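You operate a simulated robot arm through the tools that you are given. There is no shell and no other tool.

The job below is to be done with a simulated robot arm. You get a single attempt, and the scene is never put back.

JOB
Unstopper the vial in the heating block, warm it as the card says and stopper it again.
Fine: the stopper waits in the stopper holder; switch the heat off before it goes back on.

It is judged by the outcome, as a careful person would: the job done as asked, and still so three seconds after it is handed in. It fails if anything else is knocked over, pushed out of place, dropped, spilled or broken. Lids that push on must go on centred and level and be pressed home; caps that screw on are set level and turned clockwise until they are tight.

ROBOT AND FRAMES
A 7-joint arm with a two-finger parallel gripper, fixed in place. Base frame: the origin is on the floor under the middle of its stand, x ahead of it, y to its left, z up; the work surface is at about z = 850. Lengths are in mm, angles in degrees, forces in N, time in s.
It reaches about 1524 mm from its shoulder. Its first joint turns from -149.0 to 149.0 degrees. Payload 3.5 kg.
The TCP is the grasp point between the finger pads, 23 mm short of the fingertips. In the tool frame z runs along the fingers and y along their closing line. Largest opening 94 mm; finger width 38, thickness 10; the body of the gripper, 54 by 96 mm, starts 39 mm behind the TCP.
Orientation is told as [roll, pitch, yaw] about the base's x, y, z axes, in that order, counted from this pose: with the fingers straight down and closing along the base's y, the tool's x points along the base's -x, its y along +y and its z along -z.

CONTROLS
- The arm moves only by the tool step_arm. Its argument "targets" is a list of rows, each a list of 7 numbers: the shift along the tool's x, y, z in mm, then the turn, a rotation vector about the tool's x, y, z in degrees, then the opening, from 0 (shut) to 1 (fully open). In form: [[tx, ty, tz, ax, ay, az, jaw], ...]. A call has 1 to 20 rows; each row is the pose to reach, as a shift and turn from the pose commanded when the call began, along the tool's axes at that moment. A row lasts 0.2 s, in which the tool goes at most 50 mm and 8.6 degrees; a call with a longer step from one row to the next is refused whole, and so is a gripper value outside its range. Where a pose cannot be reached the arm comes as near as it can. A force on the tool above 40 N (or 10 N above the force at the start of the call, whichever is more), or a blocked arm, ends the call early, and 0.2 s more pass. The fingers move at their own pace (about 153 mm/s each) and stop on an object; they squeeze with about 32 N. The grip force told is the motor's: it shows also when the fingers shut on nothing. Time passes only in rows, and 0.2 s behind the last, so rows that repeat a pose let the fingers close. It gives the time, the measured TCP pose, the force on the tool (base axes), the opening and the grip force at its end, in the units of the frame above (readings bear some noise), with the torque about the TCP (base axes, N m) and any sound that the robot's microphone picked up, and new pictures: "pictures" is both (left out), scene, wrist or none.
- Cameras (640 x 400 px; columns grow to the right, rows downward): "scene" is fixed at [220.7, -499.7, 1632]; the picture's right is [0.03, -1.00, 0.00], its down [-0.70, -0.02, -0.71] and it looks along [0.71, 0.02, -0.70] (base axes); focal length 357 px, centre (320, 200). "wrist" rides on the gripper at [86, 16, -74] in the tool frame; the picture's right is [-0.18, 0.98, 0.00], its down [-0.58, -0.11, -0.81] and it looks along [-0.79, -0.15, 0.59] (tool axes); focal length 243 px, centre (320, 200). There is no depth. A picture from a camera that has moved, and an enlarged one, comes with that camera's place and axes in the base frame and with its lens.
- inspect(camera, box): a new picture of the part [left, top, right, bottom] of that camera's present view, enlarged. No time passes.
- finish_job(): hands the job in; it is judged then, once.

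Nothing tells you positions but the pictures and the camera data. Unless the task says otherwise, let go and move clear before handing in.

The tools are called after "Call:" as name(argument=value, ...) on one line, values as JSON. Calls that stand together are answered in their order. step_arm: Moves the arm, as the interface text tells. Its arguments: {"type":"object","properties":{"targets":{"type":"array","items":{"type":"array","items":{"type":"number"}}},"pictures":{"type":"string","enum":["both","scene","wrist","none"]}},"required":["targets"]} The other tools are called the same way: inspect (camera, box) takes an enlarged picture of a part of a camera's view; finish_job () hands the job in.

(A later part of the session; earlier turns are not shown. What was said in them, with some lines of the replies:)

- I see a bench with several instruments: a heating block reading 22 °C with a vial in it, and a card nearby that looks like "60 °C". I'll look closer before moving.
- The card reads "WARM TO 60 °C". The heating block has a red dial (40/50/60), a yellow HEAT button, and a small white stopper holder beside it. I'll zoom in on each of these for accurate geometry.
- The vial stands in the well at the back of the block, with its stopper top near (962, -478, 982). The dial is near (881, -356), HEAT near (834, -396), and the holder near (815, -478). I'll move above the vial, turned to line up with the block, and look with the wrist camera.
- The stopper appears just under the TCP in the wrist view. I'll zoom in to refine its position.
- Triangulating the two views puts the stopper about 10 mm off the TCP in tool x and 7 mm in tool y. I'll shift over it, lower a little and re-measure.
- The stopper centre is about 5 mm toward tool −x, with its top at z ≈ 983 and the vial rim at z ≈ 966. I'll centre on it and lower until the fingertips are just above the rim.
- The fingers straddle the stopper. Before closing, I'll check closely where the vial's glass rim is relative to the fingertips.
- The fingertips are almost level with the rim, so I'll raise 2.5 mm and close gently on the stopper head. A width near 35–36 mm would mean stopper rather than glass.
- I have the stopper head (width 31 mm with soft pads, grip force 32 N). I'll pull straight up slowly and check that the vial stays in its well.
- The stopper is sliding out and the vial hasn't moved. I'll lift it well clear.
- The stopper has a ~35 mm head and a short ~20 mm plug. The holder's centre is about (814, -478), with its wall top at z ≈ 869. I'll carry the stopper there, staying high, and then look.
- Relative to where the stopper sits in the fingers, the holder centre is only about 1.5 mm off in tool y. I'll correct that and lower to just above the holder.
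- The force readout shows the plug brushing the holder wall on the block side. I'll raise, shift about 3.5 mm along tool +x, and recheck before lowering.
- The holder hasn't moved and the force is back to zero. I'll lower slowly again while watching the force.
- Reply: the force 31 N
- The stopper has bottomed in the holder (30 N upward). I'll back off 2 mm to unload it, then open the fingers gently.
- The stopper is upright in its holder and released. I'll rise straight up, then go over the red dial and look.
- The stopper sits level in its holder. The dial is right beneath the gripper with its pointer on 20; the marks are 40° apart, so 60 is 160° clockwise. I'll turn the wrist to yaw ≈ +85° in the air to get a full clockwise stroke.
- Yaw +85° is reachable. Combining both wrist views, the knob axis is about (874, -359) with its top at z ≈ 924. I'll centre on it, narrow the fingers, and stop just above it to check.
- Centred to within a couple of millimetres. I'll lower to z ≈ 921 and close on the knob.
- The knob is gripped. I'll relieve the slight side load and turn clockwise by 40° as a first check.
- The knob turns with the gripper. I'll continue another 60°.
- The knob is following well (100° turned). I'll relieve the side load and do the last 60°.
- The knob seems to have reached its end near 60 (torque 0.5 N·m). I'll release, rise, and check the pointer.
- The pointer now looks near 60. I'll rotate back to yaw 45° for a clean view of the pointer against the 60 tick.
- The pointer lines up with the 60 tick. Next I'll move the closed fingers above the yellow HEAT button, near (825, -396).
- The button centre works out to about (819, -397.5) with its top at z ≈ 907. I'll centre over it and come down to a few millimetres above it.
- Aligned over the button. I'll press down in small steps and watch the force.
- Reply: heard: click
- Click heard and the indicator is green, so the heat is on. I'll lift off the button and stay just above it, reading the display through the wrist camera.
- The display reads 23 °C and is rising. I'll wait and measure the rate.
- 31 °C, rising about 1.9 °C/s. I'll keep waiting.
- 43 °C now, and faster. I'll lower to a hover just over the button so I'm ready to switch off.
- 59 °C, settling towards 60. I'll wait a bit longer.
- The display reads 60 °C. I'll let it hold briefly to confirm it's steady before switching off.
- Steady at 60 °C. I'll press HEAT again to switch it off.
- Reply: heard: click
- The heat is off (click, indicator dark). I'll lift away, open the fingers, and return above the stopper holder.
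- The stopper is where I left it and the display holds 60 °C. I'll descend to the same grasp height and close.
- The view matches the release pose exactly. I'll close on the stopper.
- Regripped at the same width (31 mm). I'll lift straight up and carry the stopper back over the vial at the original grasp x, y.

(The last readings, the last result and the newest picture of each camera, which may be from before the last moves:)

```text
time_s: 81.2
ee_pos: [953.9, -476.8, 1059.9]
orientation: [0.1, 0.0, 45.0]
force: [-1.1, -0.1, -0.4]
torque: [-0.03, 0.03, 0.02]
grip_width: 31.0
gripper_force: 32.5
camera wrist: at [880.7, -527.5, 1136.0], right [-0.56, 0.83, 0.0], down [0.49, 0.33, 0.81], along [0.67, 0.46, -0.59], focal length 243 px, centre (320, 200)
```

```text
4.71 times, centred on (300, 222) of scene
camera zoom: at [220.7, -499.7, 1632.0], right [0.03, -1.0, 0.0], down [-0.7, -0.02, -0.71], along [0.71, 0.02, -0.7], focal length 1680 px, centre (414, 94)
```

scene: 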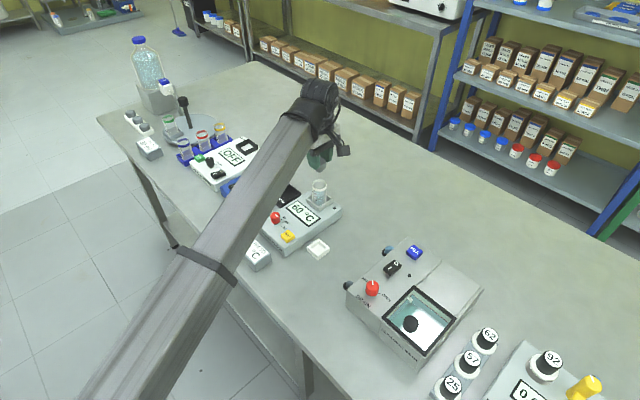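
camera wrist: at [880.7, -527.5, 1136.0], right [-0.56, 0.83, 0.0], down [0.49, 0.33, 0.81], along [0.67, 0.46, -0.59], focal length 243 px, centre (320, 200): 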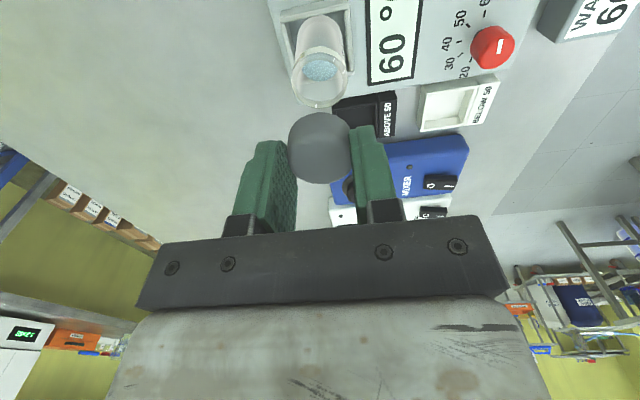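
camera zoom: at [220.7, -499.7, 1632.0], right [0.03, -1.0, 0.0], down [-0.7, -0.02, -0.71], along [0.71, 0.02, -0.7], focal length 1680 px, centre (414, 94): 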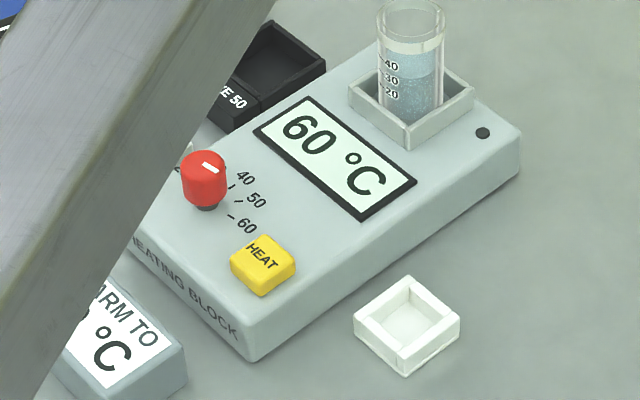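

I'll compare the stopper's position in the grip with the earlier lift-off picture.

Call:
inspect(camera="scene", box=[300, 145, 340, 180])

Call:
inspect(camera="wrist", box=[270, 30, 370, 200])

```text
11.43 times, centred on (320, 162) of scene
camera zoom: at [220.7, -499.7, 1632.0], right [0.03, -1.0, 0.0], down [-0.7, -0.02, -0.71], along [0.71, 0.02, -0.7], focal length 4079 px, centre (320, 629)
```

zoom: 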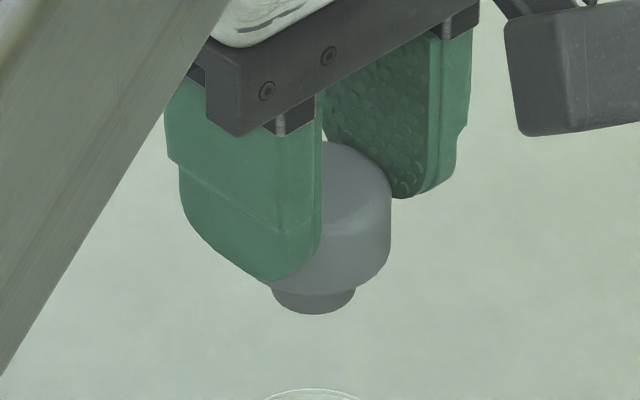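

```text
2.35 times, centred on (320, 115) of wrist
camera zoom: at [880.7, -527.5, 1136.0], right [-0.56, 0.83, 0.0], down [0.49, 0.33, 0.81], along [0.67, 0.46, -0.59], focal length 571 px, centre (320, 400)
```

zoom: 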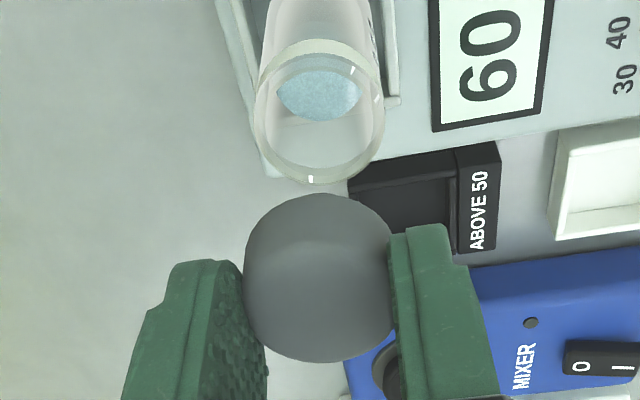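

Call:
step_arm(targets=[[0, 0, 0, 0, 0, 0, 0.2], [0, 0, 0, 0, 0, 0, 0.2], [0, 0, 0, 0, 0, 0, 0.2]], pictures="wrist")

Call:
inspect(camera="scene", box=[300, 145, 340, 180])

Call:
inspect(camera="wrist", box=[240, 0, 400, 220])

```text
time_s: 82.0
ee_pos: [953.0, -476.4, 1060.1]
orientation: [0.0, 0.0, 44.9]
force: [-0.4, 0.0, 0.5]
torque: [-0.02, -0.01, -0.01]
grip_width: 31.2
gripper_force: 31.4
camera wrist: at [880.5, -527.5, 1136.2], right [-0.56, 0.83, 0.0], down [0.49, 0.33, 0.81], along [0.67, 0.46, -0.59], focal length 243 px, centre (320, 200)
```

wrist: 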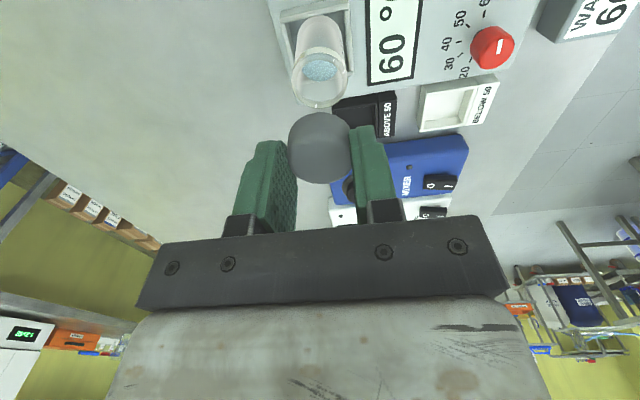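

```text
11.43 times, centred on (320, 162) of scene
camera zoom: at [220.7, -499.7, 1632.0], right [0.03, -1.0, 0.0], down [-0.7, -0.02, -0.71], along [0.71, 0.02, -0.7], focal length 4079 px, centre (320, 629)
```

zoom: 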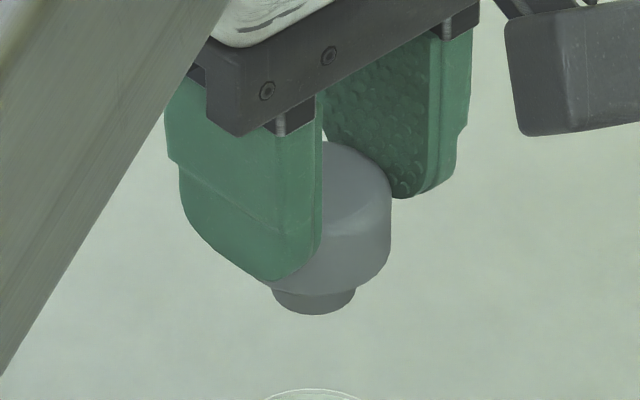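

```text
1.82 times, centred on (320, 110) of wrist
camera zoom: at [880.5, -527.5, 1136.2], right [-0.56, 0.83, 0.0], down [0.49, 0.33, 0.81], along [0.67, 0.46, -0.59], focal length 441 px, centre (320, 364)
```

zoom: 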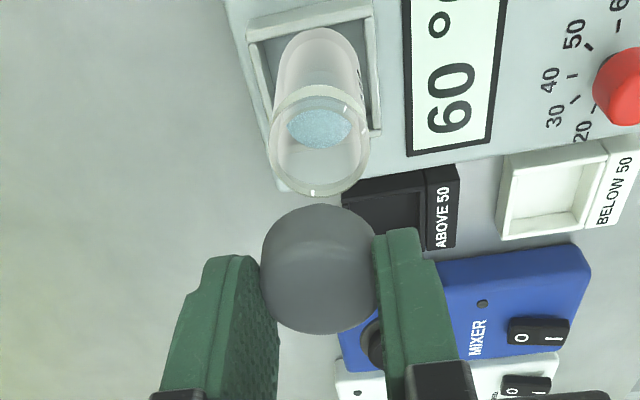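

The stopper sits in the fingers as before; the arm itself is about 2 mm lower for the same command. I'll lower until the plug is just above the rim and check the centring in both cameras.

Call:
step_arm(targets=[[0, -0.3, 12, 0, 0, 0, 0.2], [0, -0.5, 24, 0, 0, 0, 0.2], [0, -0.5, 34, 0, 0, 0, 0.2], [0, -0.5, 42, 0, 0, 0, 0.2], [0, -0.5, 46, 0, 0, 0, 0.2], [0, -0.5, 46, 0, 0, 0, 0.2], [0, -0.5, 46, 0, 0, 0, 0.2]], pictures="both")

Call:
inspect(camera="scene", box=[300, 160, 340, 200])

Call:
inspect(camera="wrist", box=[260, 60, 380, 200])

```text
time_s: 83.6
ee_pos: [953.2, -476.6, 1016.8]
orientation: [0.1, 0.0, 44.9]
force: [0.3, 0.6, -0.7]
torque: [-0.01, 0.04, -0.01]
grip_width: 31.3
gripper_force: 32.2
camera wrist: at [881.6, -527.3, 1091.0], right [-0.56, 0.83, 0.0], down [0.49, 0.33, 0.81], along [0.67, 0.46, -0.59], focal length 243 px, centre (320, 200)
```

scene: 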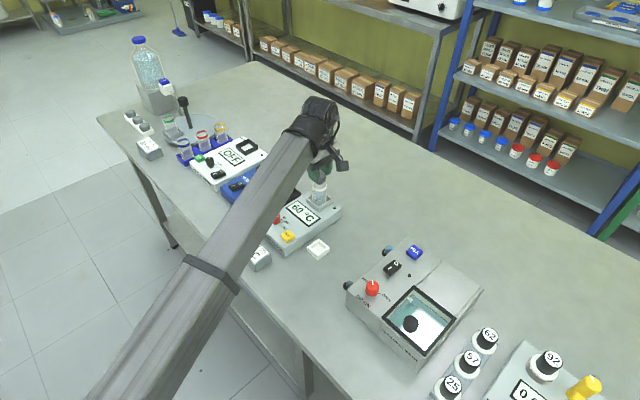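
wrist: 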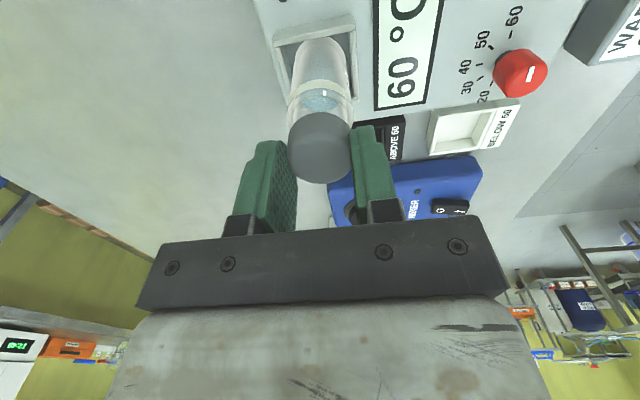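

```text
10.00 times, centred on (320, 180) of scene
camera zoom: at [220.7, -499.7, 1632.0], right [0.03, -1.0, 0.0], down [-0.7, -0.02, -0.71], along [0.71, 0.02, -0.7], focal length 3569 px, centre (320, 400)
```

zoom: 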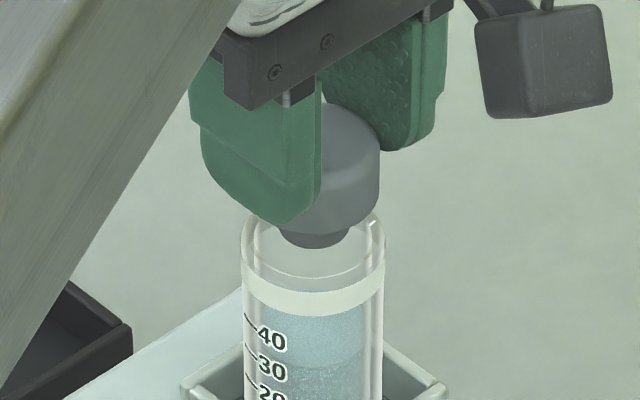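

```text
2.86 times, centred on (320, 130) of wrist
camera zoom: at [881.6, -527.3, 1091.0], right [-0.56, 0.83, 0.0], down [0.49, 0.33, 0.81], along [0.67, 0.46, -0.59], focal length 693 px, centre (320, 400)
```

zoom: 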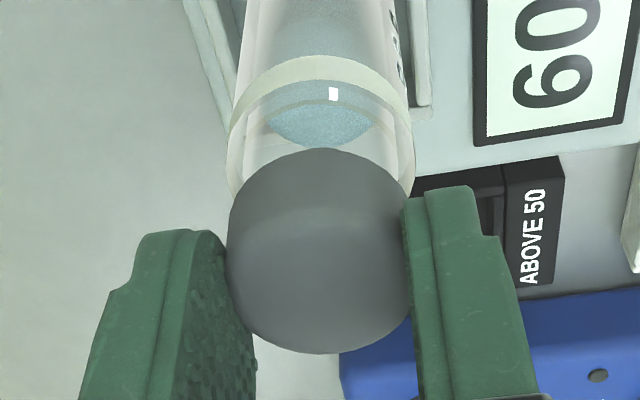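

The plug is centred over the vial mouth in both views. I'll lower slowly, checking the force as it enters.

Call:
step_arm(targets=[[0, 0, 2, 0, 0, 0, 0.2], [0, 0, 4, 0, 0, 0, 0.2], [0, 0, 6, 0, 0, 0, 0.2], [0, 0, 8, 0, 0, 0, 0.2], [0, 0, 9, 0, 0, 0, 0.2]], pictures="none")

Call:
inspect(camera="scene", box=[300, 160, 340, 200])

Call:
inspect(camera="wrist", box=[260, 60, 380, 200])

```text
time_s: 84.8
ee_pos: [955.1, -477.0, 1007.7]
orientation: [0.0, -0.1, 44.9]
force: [0.4, 0.8, -0.1]
torque: [0.03, -0.01, -0.01]
grip_width: 31.0
gripper_force: 32.3
```

```text
10.00 times, centred on (320, 180) of scene
camera zoom: at [220.7, -499.7, 1632.0], right [0.03, -1.0, 0.0], down [-0.7, -0.02, -0.71], along [0.71, 0.02, -0.7], focal length 3569 px, centre (320, 400)
```

zoom: 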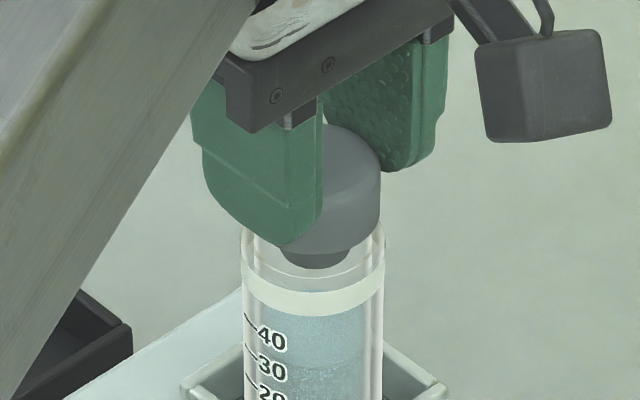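

```text
2.86 times, centred on (320, 130) of wrist
camera zoom: at [882.6, -527.6, 1082.7], right [-0.56, 0.83, 0.0], down [0.49, 0.33, 0.81], along [0.67, 0.46, -0.59], focal length 693 px, centre (320, 400)
```

zoom: 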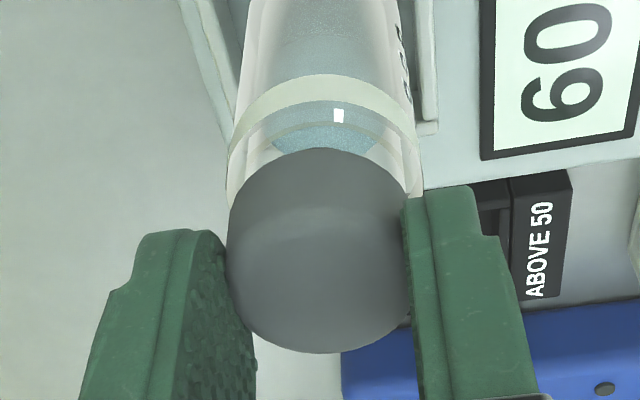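

The plug has entered with no contact, but the stopper is about 1 mm toward −y of the vial axis. I'll correct that and continue down.

Call:
step_arm(targets=[[-0.4, 0.4, 0, 0, 0, 0, 0.2], [-0.7, 0.8, 1, 0, 0, 0, 0.2], [-0.7, 0.8, 3, 0, 0, 0, 0.2], [-0.7, 0.8, 5, 0, 0, 0, 0.2], [-0.7, 0.8, 5, 0, 0, 0, 0.2]], pictures="none")

Call:
inspect(camera="scene", box=[300, 160, 340, 200])

Call:
inspect(camera="wrist", box=[260, 60, 380, 200])

```text
time_s: 86.0
ee_pos: [954.9, -475.9, 1002.3]
orientation: [0.0, 0.0, 45.0]
force: [-0.5, -0.1, 0.2]
torque: [0.01, 0.03, -0.04]
grip_width: 31.2
gripper_force: 32.0
```

```text
10.00 times, centred on (320, 180) of scene
camera zoom: at [220.7, -499.7, 1632.0], right [0.03, -1.0, 0.0], down [-0.7, -0.02, -0.71], along [0.71, 0.02, -0.7], focal length 3569 px, centre (320, 400)
```

zoom: 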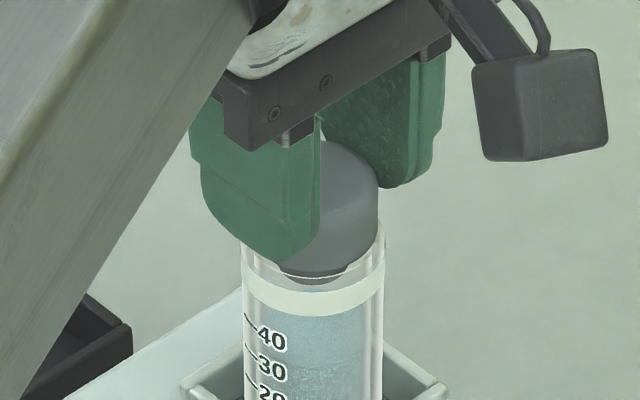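

```text
2.86 times, centred on (320, 130) of wrist
camera zoom: at [882.0, -527.0, 1077.3], right [-0.56, 0.83, 0.0], down [0.49, 0.33, 0.81], along [0.67, 0.46, -0.59], focal length 693 px, centre (320, 400)
```

zoom: 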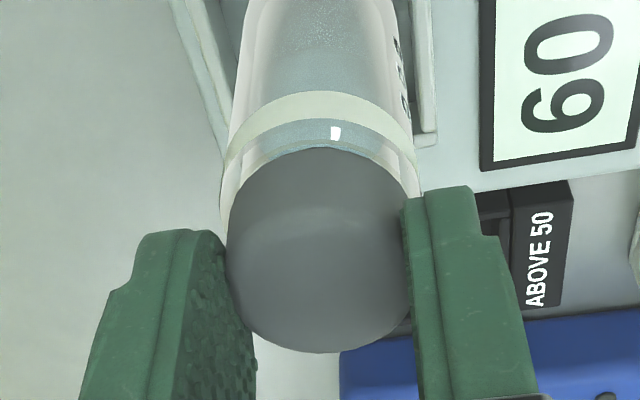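

Well centred in both views now. I'll lower the remaining ~5 mm onto the rim.

Call:
step_arm(targets=[[0, 0.2, 1.5, 0, 0, 0, 0.2], [0, 0.2, 3, 0, 0, 0, 0.2], [0, 0.2, 4, 0, 0, 0, 0.2], [0, 0.2, 4, 0, 0, 0, 0.2]], pictures="none")

Call:
inspect(camera="scene", box=[300, 160, 340, 200])

Call:
inspect(camera="wrist", box=[260, 60, 380, 200])

```text
time_s: 87.0
ee_pos: [953.0, -474.7, 998.3]
orientation: [0.0, 0.0, 45.0]
force: [-0.3, 0.8, 0.1]
torque: [-0.01, 0.01, 0.0]
grip_width: 31.1
gripper_force: 32.0
```

```text
10.00 times, centred on (320, 180) of scene
camera zoom: at [220.7, -499.7, 1632.0], right [0.03, -1.0, 0.0], down [-0.7, -0.02, -0.71], along [0.71, 0.02, -0.7], focal length 3569 px, centre (320, 400)
```

zoom: 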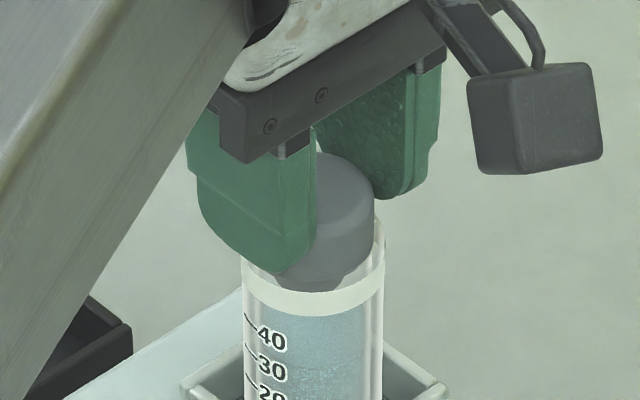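

```text
2.86 times, centred on (320, 130) of wrist
camera zoom: at [881.6, -526.0, 1073.4], right [-0.56, 0.83, 0.0], down [0.49, 0.33, 0.81], along [0.67, 0.46, -0.59], focal length 693 px, centre (320, 400)
```

zoom: 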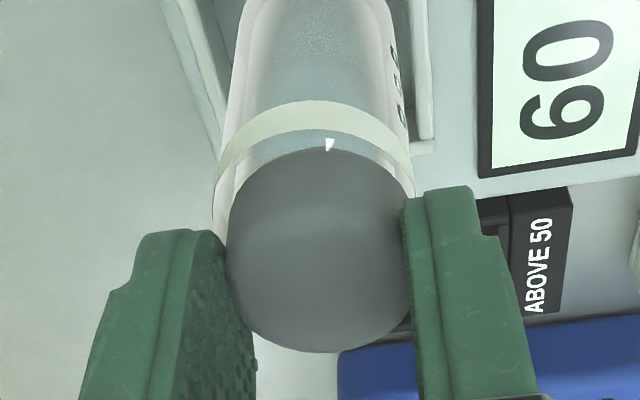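

The arm drifted about 1 mm toward +y during that move. I'll correct at this height before seating.

Call:
step_arm(targets=[[0.3, -0.4, 0, 0, 0, 0, 0.2], [0.6, -0.8, 0, 0, 0, 0, 0.2], [0.6, -0.8, 0, 0, 0, 0, 0.2], [0.6, -0.8, 0, 0, 0, 0, 0.2]], pictures="none")

Call:
inspect(camera="scene", box=[300, 160, 340, 200])

Call:
inspect(camera="wrist", box=[260, 60, 380, 200])

```text
time_s: 88.0
ee_pos: [954.6, -476.1, 998.7]
orientation: [0.1, 0.0, 45.0]
force: [0.3, 0.0, -0.4]
torque: [-0.02, -0.02, -0.01]
grip_width: 30.9
gripper_force: 32.0
```

```text
10.00 times, centred on (320, 180) of scene
camera zoom: at [220.7, -499.7, 1632.0], right [0.03, -1.0, 0.0], down [-0.7, -0.02, -0.71], along [0.71, 0.02, -0.7], focal length 3569 px, centre (320, 400)
```

zoom: 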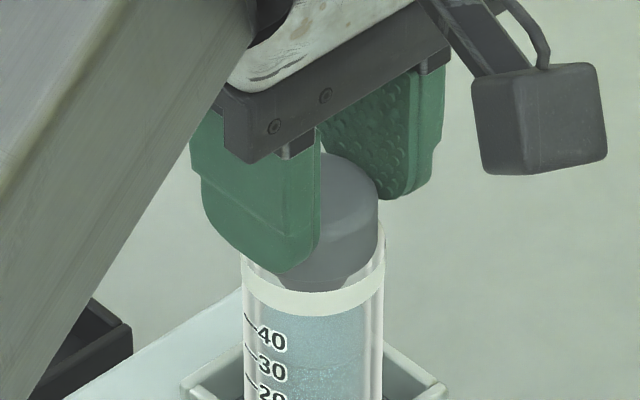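

```text
2.86 times, centred on (320, 130) of wrist
camera zoom: at [881.5, -527.1, 1073.5], right [-0.56, 0.83, 0.0], down [0.49, 0.33, 0.81], along [0.67, 0.46, -0.59], focal length 693 px, centre (320, 400)
```

zoom: 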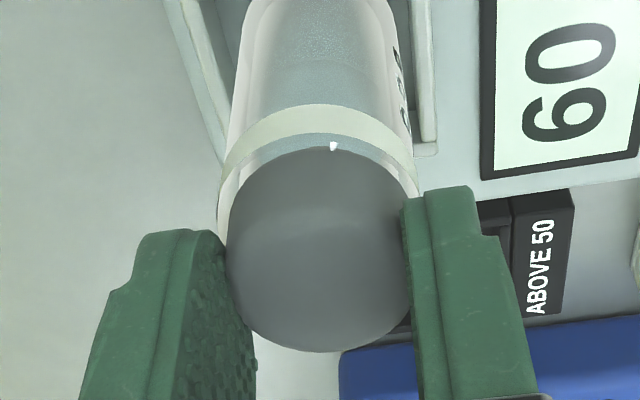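

Centred in both views, with about 2 mm to go. I'll lower to contact and press it home.

Call:
step_arm(targets=[[0, 0, 0.7, 0, 0, 0, 0.2], [0, 0, 1.4, 0, 0, 0, 0.2], [0, 0, 2, 0, 0, 0, 0.2], [0, 0, 2, 0, 0, 0, 0.2]], pictures="none")

Call:
inspect(camera="scene", box=[300, 160, 340, 200])

Call:
inspect(camera="wrist", box=[260, 60, 380, 200])

```text
time_s: 89.0
ee_pos: [953.5, -475.9, 996.4]
orientation: [-0.1, 0.0, 45.1]
force: [0.2, 0.4, 19.9]
torque: [0.01, 0.09, -0.01]
grip_width: 30.7
gripper_force: 32.4
```

```text
10.00 times, centred on (320, 180) of scene
camera zoom: at [220.7, -499.7, 1632.0], right [0.03, -1.0, 0.0], down [-0.7, -0.02, -0.71], along [0.71, 0.02, -0.7], focal length 3569 px, centre (320, 400)
```

zoom: 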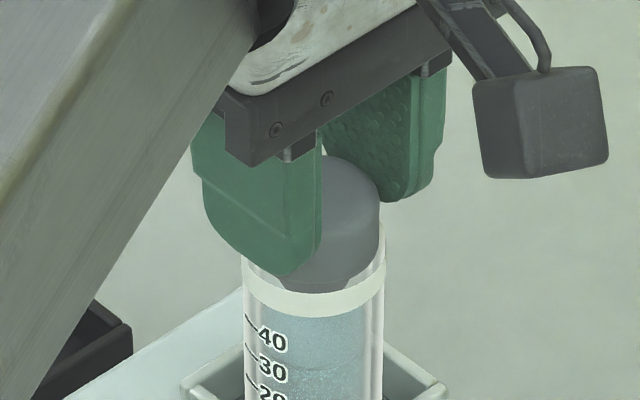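

```text
2.86 times, centred on (320, 130) of wrist
camera zoom: at [881.2, -527.4, 1072.6], right [-0.56, 0.83, 0.0], down [0.49, 0.33, 0.81], along [0.67, 0.46, -0.59], focal length 693 px, centre (320, 400)
```

zoom: 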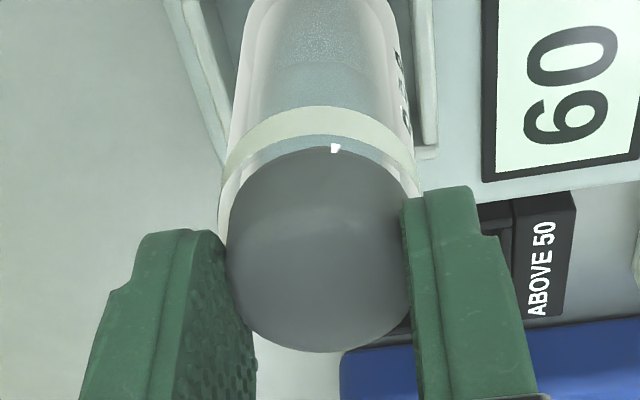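

Contact at 20 N. I'll compare with the original seated picture using the same crop, then press firmly.

Call:
inspect(camera="scene", box=[300, 165, 340, 210])

Call:
step_arm(targets=[[0, 0, 0.5, 0, 0, 0, 0.2], [0, 0, 1.0, 0, 0, 0, 0.2], [0, 0, 1.0, 0, 0, 0, 0.2]], pictures="none")

Call:
inspect(camera="scene", box=[300, 165, 340, 210])

Call:
inspect(camera="wrist", box=[240, 60, 400, 220])

```text
8.89 times, centred on (320, 188) of scene
camera zoom: at [220.7, -499.7, 1632.0], right [0.03, -1.0, 0.0], down [-0.7, -0.02, -0.71], along [0.71, 0.02, -0.7], focal length 3173 px, centre (320, 311)
```

zoom: 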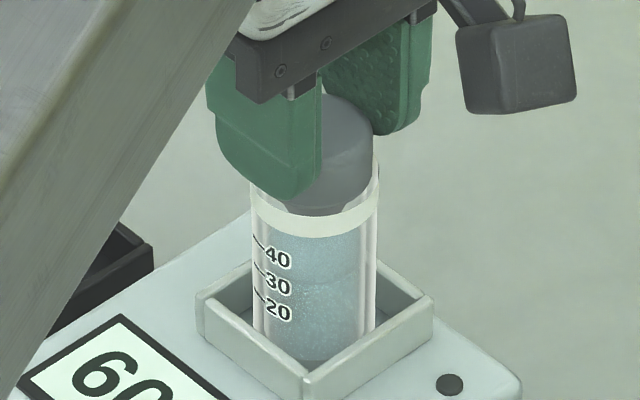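

```text
time_s: 89.8
ee_pos: [955.3, -476.9, 996.6]
orientation: [0.0, 0.0, 45.0]
force: [0.3, 0.4, 36.6]
torque: [0.06, -0.01, 0.01]
grip_width: 30.7
gripper_force: 31.9
```

```text
8.89 times, centred on (320, 188) of scene
camera zoom: at [220.7, -499.7, 1632.0], right [0.03, -1.0, 0.0], down [-0.7, -0.02, -0.71], along [0.71, 0.02, -0.7], focal length 3173 px, centre (320, 311)
```

zoom: 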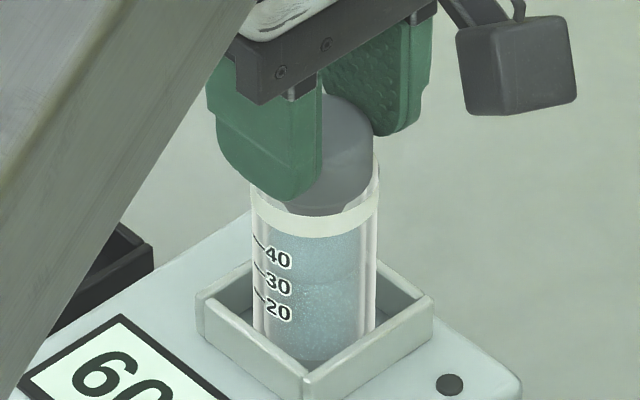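

```text
2.50 times, centred on (320, 140) of wrist
camera zoom: at [881.3, -527.4, 1072.1], right [-0.56, 0.83, 0.0], down [0.49, 0.33, 0.81], along [0.67, 0.46, -0.59], focal length 606 px, centre (320, 350)
```

zoom: 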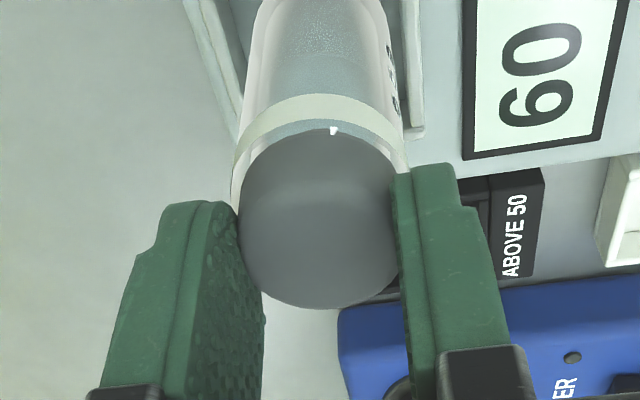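

The stopper is firmly down (36.6 N with almost no torque, so evenly seated). I'll relax most of the load without lifting, then open the fingers gently.

Call:
step_arm(targets=[[0, 0, -0.8, 0, 0, 0, 0.2], [0, 0, -1.6, 0, 0, 0, 0.2], [0, 0, -1.6, 0, 0, 0, 0.2]], pictures="none")

```text
time_s: 90.6
ee_pos: [952.7, -475.6, 996.9]
orientation: [-0.1, 0.1, 44.9]
force: [0.6, 0.2, 16.8]
torque: [-0.04, -0.06, 0.01]
grip_width: 31.2
gripper_force: 31.4
```

Call:
step_arm(targets=[[0, 0, -0.5, 0, 0, 0, 0.2], [0, 0, -0.5, 0, 0, 0, 0.36], [0, 0, -0.5, 0, 0, 0, 0.4], [0, 0, -0.5, 0, 0, 0, 0.45], [0, 0, -0.5, 0, 0, 0, 0.5], [0, 0, -0.5, 0, 0, 0, 0.55], [0, 0, -0.5, 0, 0, 0, 0.6]], pictures="both")

Call:
inspect(camera="scene", box=[300, 165, 340, 210])

Call:
inspect(camera="wrist", box=[270, 95, 370, 195])

```text
time_s: 92.2
ee_pos: [953.0, -476.8, 997.3]
orientation: [0.1, 0.0, 45.0]
force: [0.0, -0.1, -0.7]
torque: [-0.03, 0.0, 0.02]
grip_width: 56.5
gripper_force: 0.1
camera wrist: at [881.7, -527.4, 1072.5], right [-0.56, 0.83, 0.0], down [0.49, 0.33, 0.81], along [0.67, 0.46, -0.59], focal length 243 px, centre (320, 200)
```

scene: 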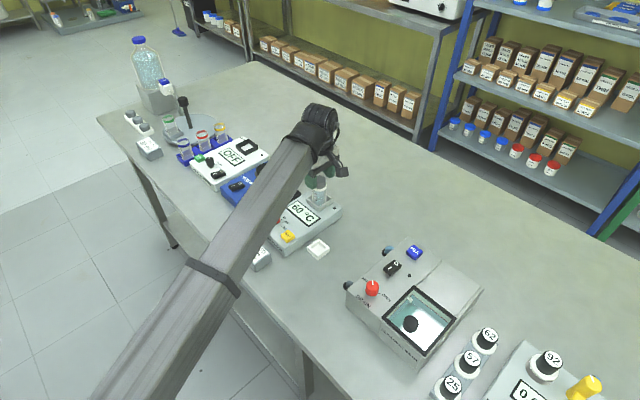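
wrist: 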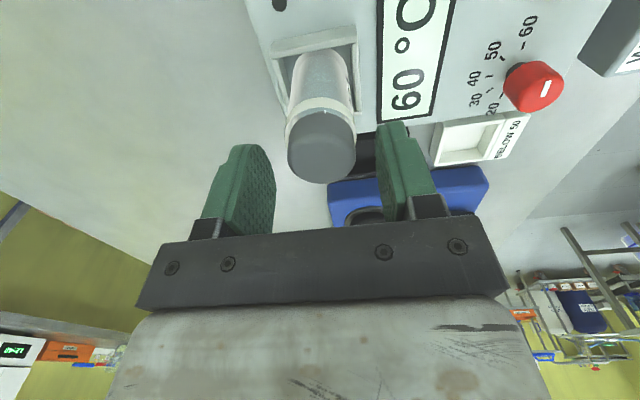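

```text
8.89 times, centred on (320, 188) of scene
camera zoom: at [220.7, -499.7, 1632.0], right [0.03, -1.0, 0.0], down [-0.7, -0.02, -0.71], along [0.71, 0.02, -0.7], focal length 3173 px, centre (320, 311)
```

zoom: 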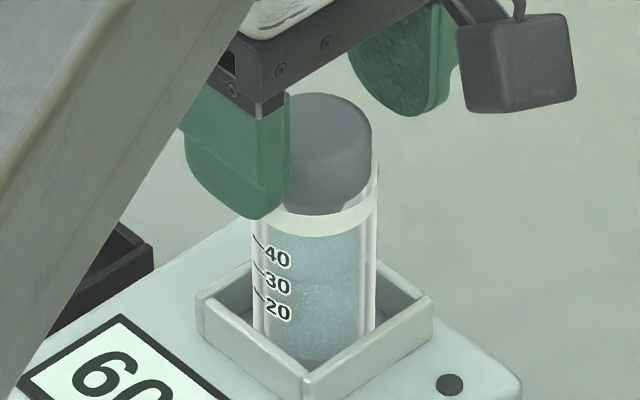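

```text
4.00 times, centred on (320, 145) of wrist
camera zoom: at [881.7, -527.4, 1072.5], right [-0.56, 0.83, 0.0], down [0.49, 0.33, 0.81], along [0.67, 0.46, -0.59], focal length 970 px, centre (320, 420)
```

zoom: 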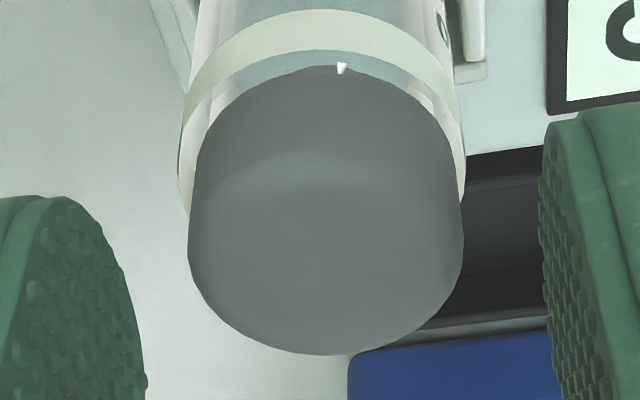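

Released; the stopper stays seated. I'll rise straight up, clear of the vial, and compare with the original picture.

Call:
step_arm(targets=[[0, 0, -5, 0, 0, 0, 0.7], [0, 0, -15, 0, 0, 0, 0.8], [0, 0, -35, 0, 0, 0, 0.8], [0, 0, -65, 0, 0, 0, 0.8], [0, 0, -95, 0, 0, 0, 0.8], [0, 0, -95, 0, 0, 0, 0.8]], pictures="both")

Call:
inspect(camera="scene", box=[295, 165, 343, 215])

Call:
inspect(camera="wrist", box=[270, 0, 390, 110])

Call:
inspect(camera="scene", box=[220, 160, 360, 280])

```text
time_s: 93.6
ee_pos: [954.7, -477.1, 1091.6]
orientation: [0.0, 0.0, 44.9]
force: [0.7, -0.6, -0.1]
torque: [-0.02, 0.03, -0.01]
grip_width: 75.3
gripper_force: 0.1
camera wrist: at [881.9, -527.8, 1167.9], right [-0.56, 0.83, 0.0], down [0.49, 0.33, 0.81], along [0.67, 0.46, -0.59], focal length 243 px, centre (320, 200)
```

scene: 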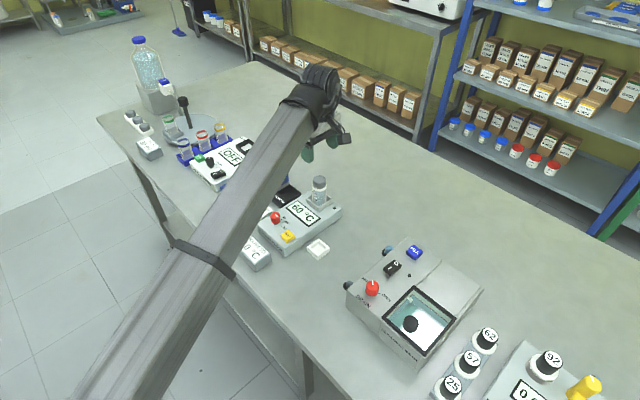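
wrist: 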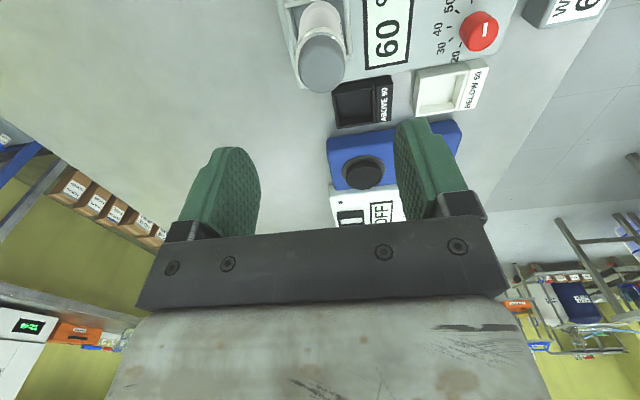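

```text
8.00 times, centred on (319, 190) of scene
camera zoom: at [220.7, -499.7, 1632.0], right [0.03, -1.0, 0.0], down [-0.7, -0.02, -0.71], along [0.71, 0.02, -0.7], focal length 2855 px, centre (328, 280)
```

zoom: 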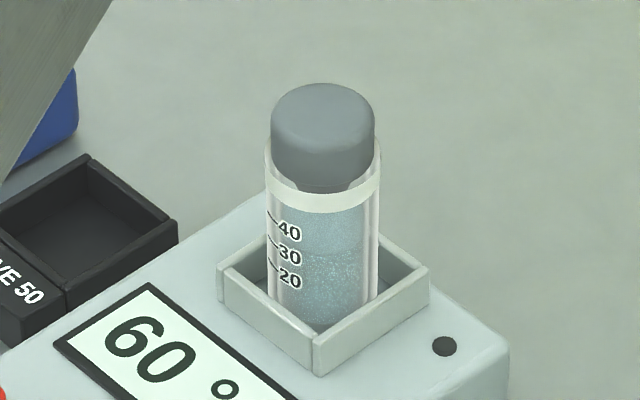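

```text
3.64 times, centred on (330, 55) of wrist
camera zoom: at [881.9, -527.8, 1167.9], right [-0.56, 0.83, 0.0], down [0.49, 0.33, 0.81], along [0.67, 0.46, -0.59], focal length 882 px, centre (284, 727)
```

zoom: 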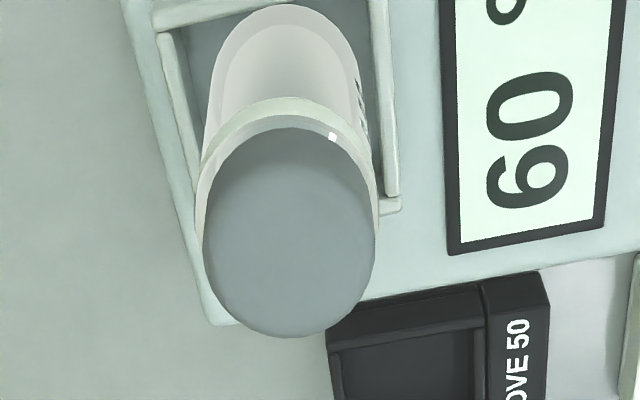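

```text
3.33 times, centred on (290, 220) of scene
camera zoom: at [220.7, -499.7, 1632.0], right [0.03, -1.0, 0.0], down [-0.7, -0.02, -0.71], along [0.71, 0.02, -0.7], focal length 1190 px, centre (420, 133)
```

zoom: 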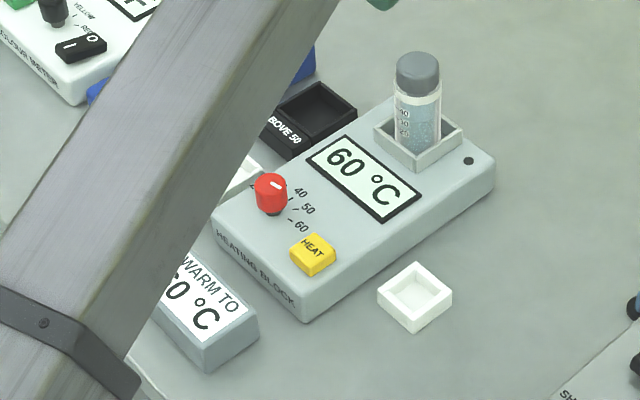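

The stopper, vial and holder look right, the display reads 60 °C and the lamp is off. I'll zoom in on the stopper-to-rim joint.

Call:
inspect(camera="scene", box=[306, 170, 336, 195])

Call:
inspect(camera="scene", box=[300, 165, 340, 200])

Call:
inspect(camera="wrist", box=[290, 20, 360, 100])

```text
16.00 times, centred on (321, 182) of scene
camera zoom: at [220.7, -499.7, 1632.0], right [0.03, -1.0, 0.0], down [-0.7, -0.02, -0.71], along [0.71, 0.02, -0.7], focal length 5711 px, centre (304, 480)
```

zoom: 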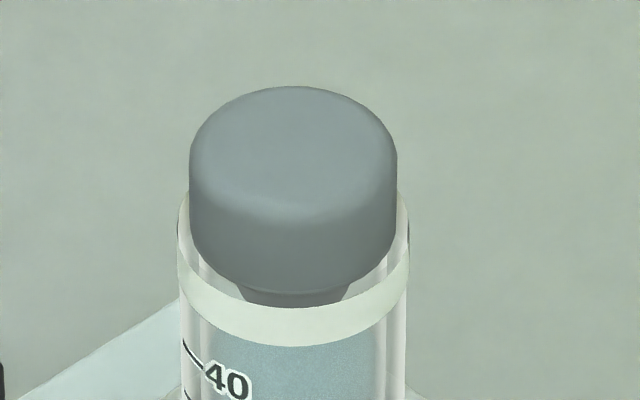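

```text
11.43 times, centred on (320, 182) of scene
camera zoom: at [220.7, -499.7, 1632.0], right [0.03, -1.0, 0.0], down [-0.7, -0.02, -0.71], along [0.71, 0.02, -0.7], focal length 4079 px, centre (320, 400)
```

zoom: 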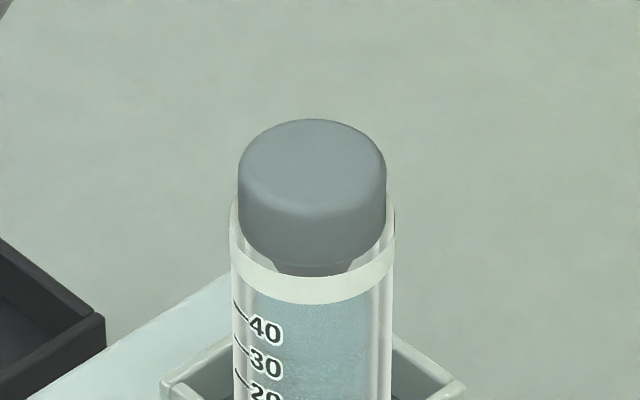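

```text
5.00 times, centred on (325, 60) of wrist
camera zoom: at [881.9, -527.8, 1167.9], right [-0.56, 0.83, 0.0], down [0.49, 0.33, 0.81], along [0.67, 0.46, -0.59], focal length 1213 px, centre (295, 900)
```

zoom: 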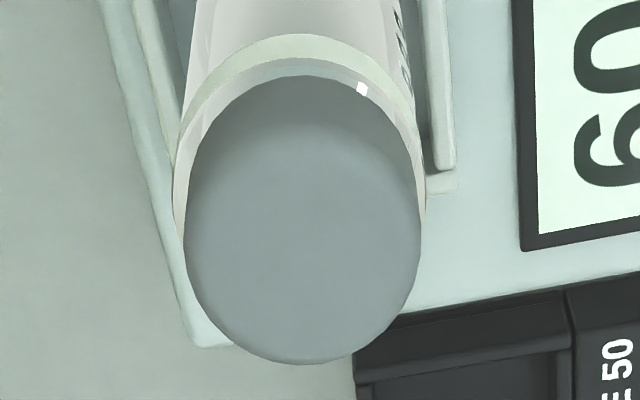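

The head is within about 1 mm of the vial axis, level, and sitting on the rim. The heat lamp is dark and nothing else has moved. I'll back the arm well clear and take a last look.

Call:
step_arm(targets=[[0, 0, -30, 0, 0, 0, 0.8], [0, 0, -60, 0, 0, 0, 0.8], [0, 0, -90, 0, 0, 0, 0.8], [30, -20, -110, 0, 0, 0, 0.8], [60, -40, -120, 0, 0, 0, 0.8], [95, -60, -120, 0, 0, 0, 0.8], [130, -80, -120, 0, 0, 0, 0.8], [130, -80, -120, 0, 0, 0, 0.8]], pictures="both")

Call:
inspect(camera="scene", box=[220, 160, 360, 280])

Call:
inspect(camera="scene", box=[306, 170, 336, 195])

```text
time_s: 95.4
ee_pos: [918.5, -624.5, 1210.9]
orientation: [0.0, 0.1, 45.0]
force: [-0.4, 0.3, 0.6]
torque: [-0.01, 0.02, -0.02]
grip_width: 75.4
gripper_force: 0.1
camera wrist: at [845.7, -675.0, 1287.9], right [-0.56, 0.83, 0.0], down [0.49, 0.33, 0.81], along [0.67, 0.46, -0.59], focal length 243 px, centre (320, 200)
```

scene: 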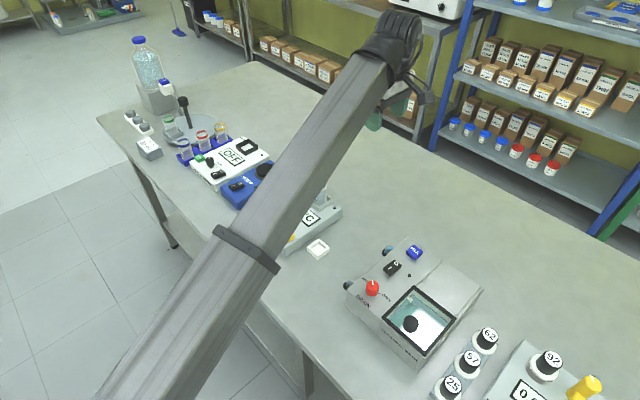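
wrist: 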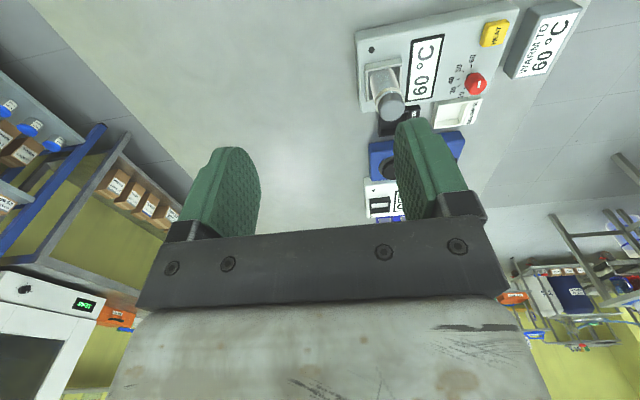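

```text
3.33 times, centred on (290, 220) of scene
camera zoom: at [220.7, -499.7, 1632.0], right [0.03, -1.0, 0.0], down [-0.7, -0.02, -0.71], along [0.71, 0.02, -0.7], focal length 1190 px, centre (420, 133)
```

zoom: 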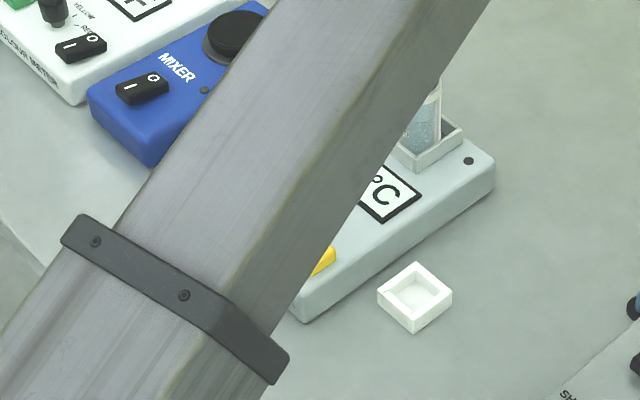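

```text
16.00 times, centred on (321, 182) of scene
camera zoom: at [220.7, -499.7, 1632.0], right [0.03, -1.0, 0.0], down [-0.7, -0.02, -0.71], along [0.71, 0.02, -0.7], focal length 5711 px, centre (304, 480)
```

zoom: 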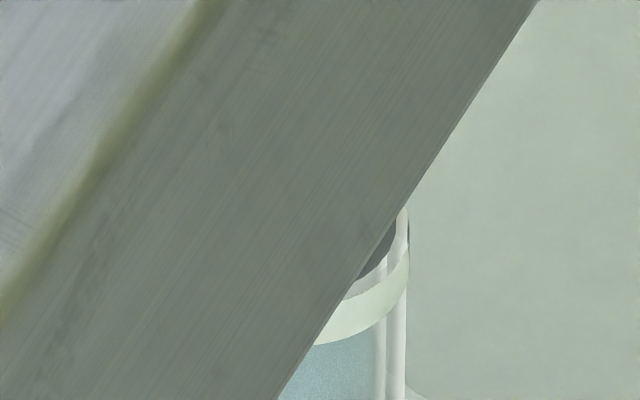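

Call:
inspect(camera="wrist", box=[340, 20, 440, 140])

Call:
inspect(camera="wrist", box=[360, 55, 410, 130])

```text
3.33 times, centred on (390, 80) of wrist
camera zoom: at [845.7, -675.0, 1287.9], right [-0.56, 0.83, 0.0], down [0.49, 0.33, 0.81], along [0.67, 0.46, -0.59], focal length 809 px, centre (87, 600)
```

zoom: 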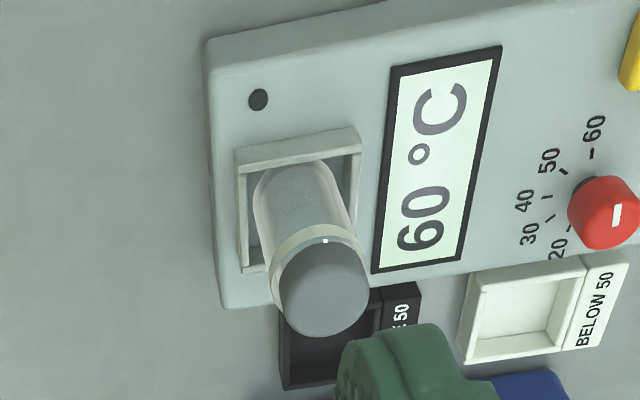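

```text
5.33 times, centred on (385, 92) of wrist
camera zoom: at [845.7, -675.0, 1287.9], right [-0.56, 0.83, 0.0], down [0.49, 0.33, 0.81], along [0.67, 0.46, -0.59], focal length 1294 px, centre (-27, 773)
```

zoom: 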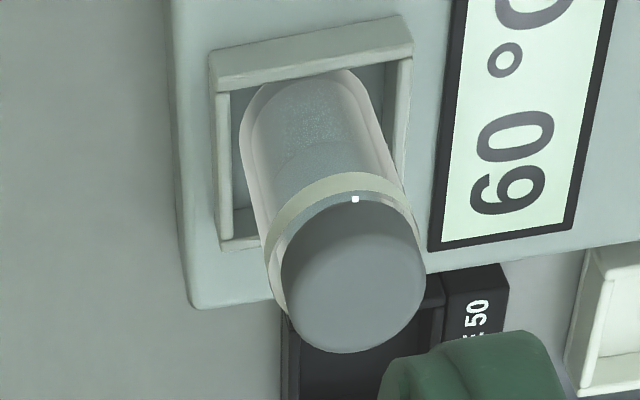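

Call:
finish_job()

```text
The job is handed in.
```

I handed the job in. The vial was warmed to 60 °C, as the card says, and its stopper is back on.

- **Unstoppering:** I pulled the stopper straight up, and the vial stayed in its well. The stopper waited in the holder while the vial warmed.
- **Warming:** I turned the dial to 60 and switched the heat on. The display rose to 60 °C and stayed there for about 4 seconds before I switched the heat off. The indicator lamp is dark.
- **Restoppering:** With the heat off, I put the stopper back on and pressed it down with about 37 N. It sits level on the rim, within about 1 mm of centre by my camera estimate.
- **Surroundings:** The plug brushed the wall of the stopper holder on the first lowering. I backed off and re-aimed, and the holder did not shift. Nothing else was touched, and I moved the arm clear before finishing.

The dial is still set to 60.
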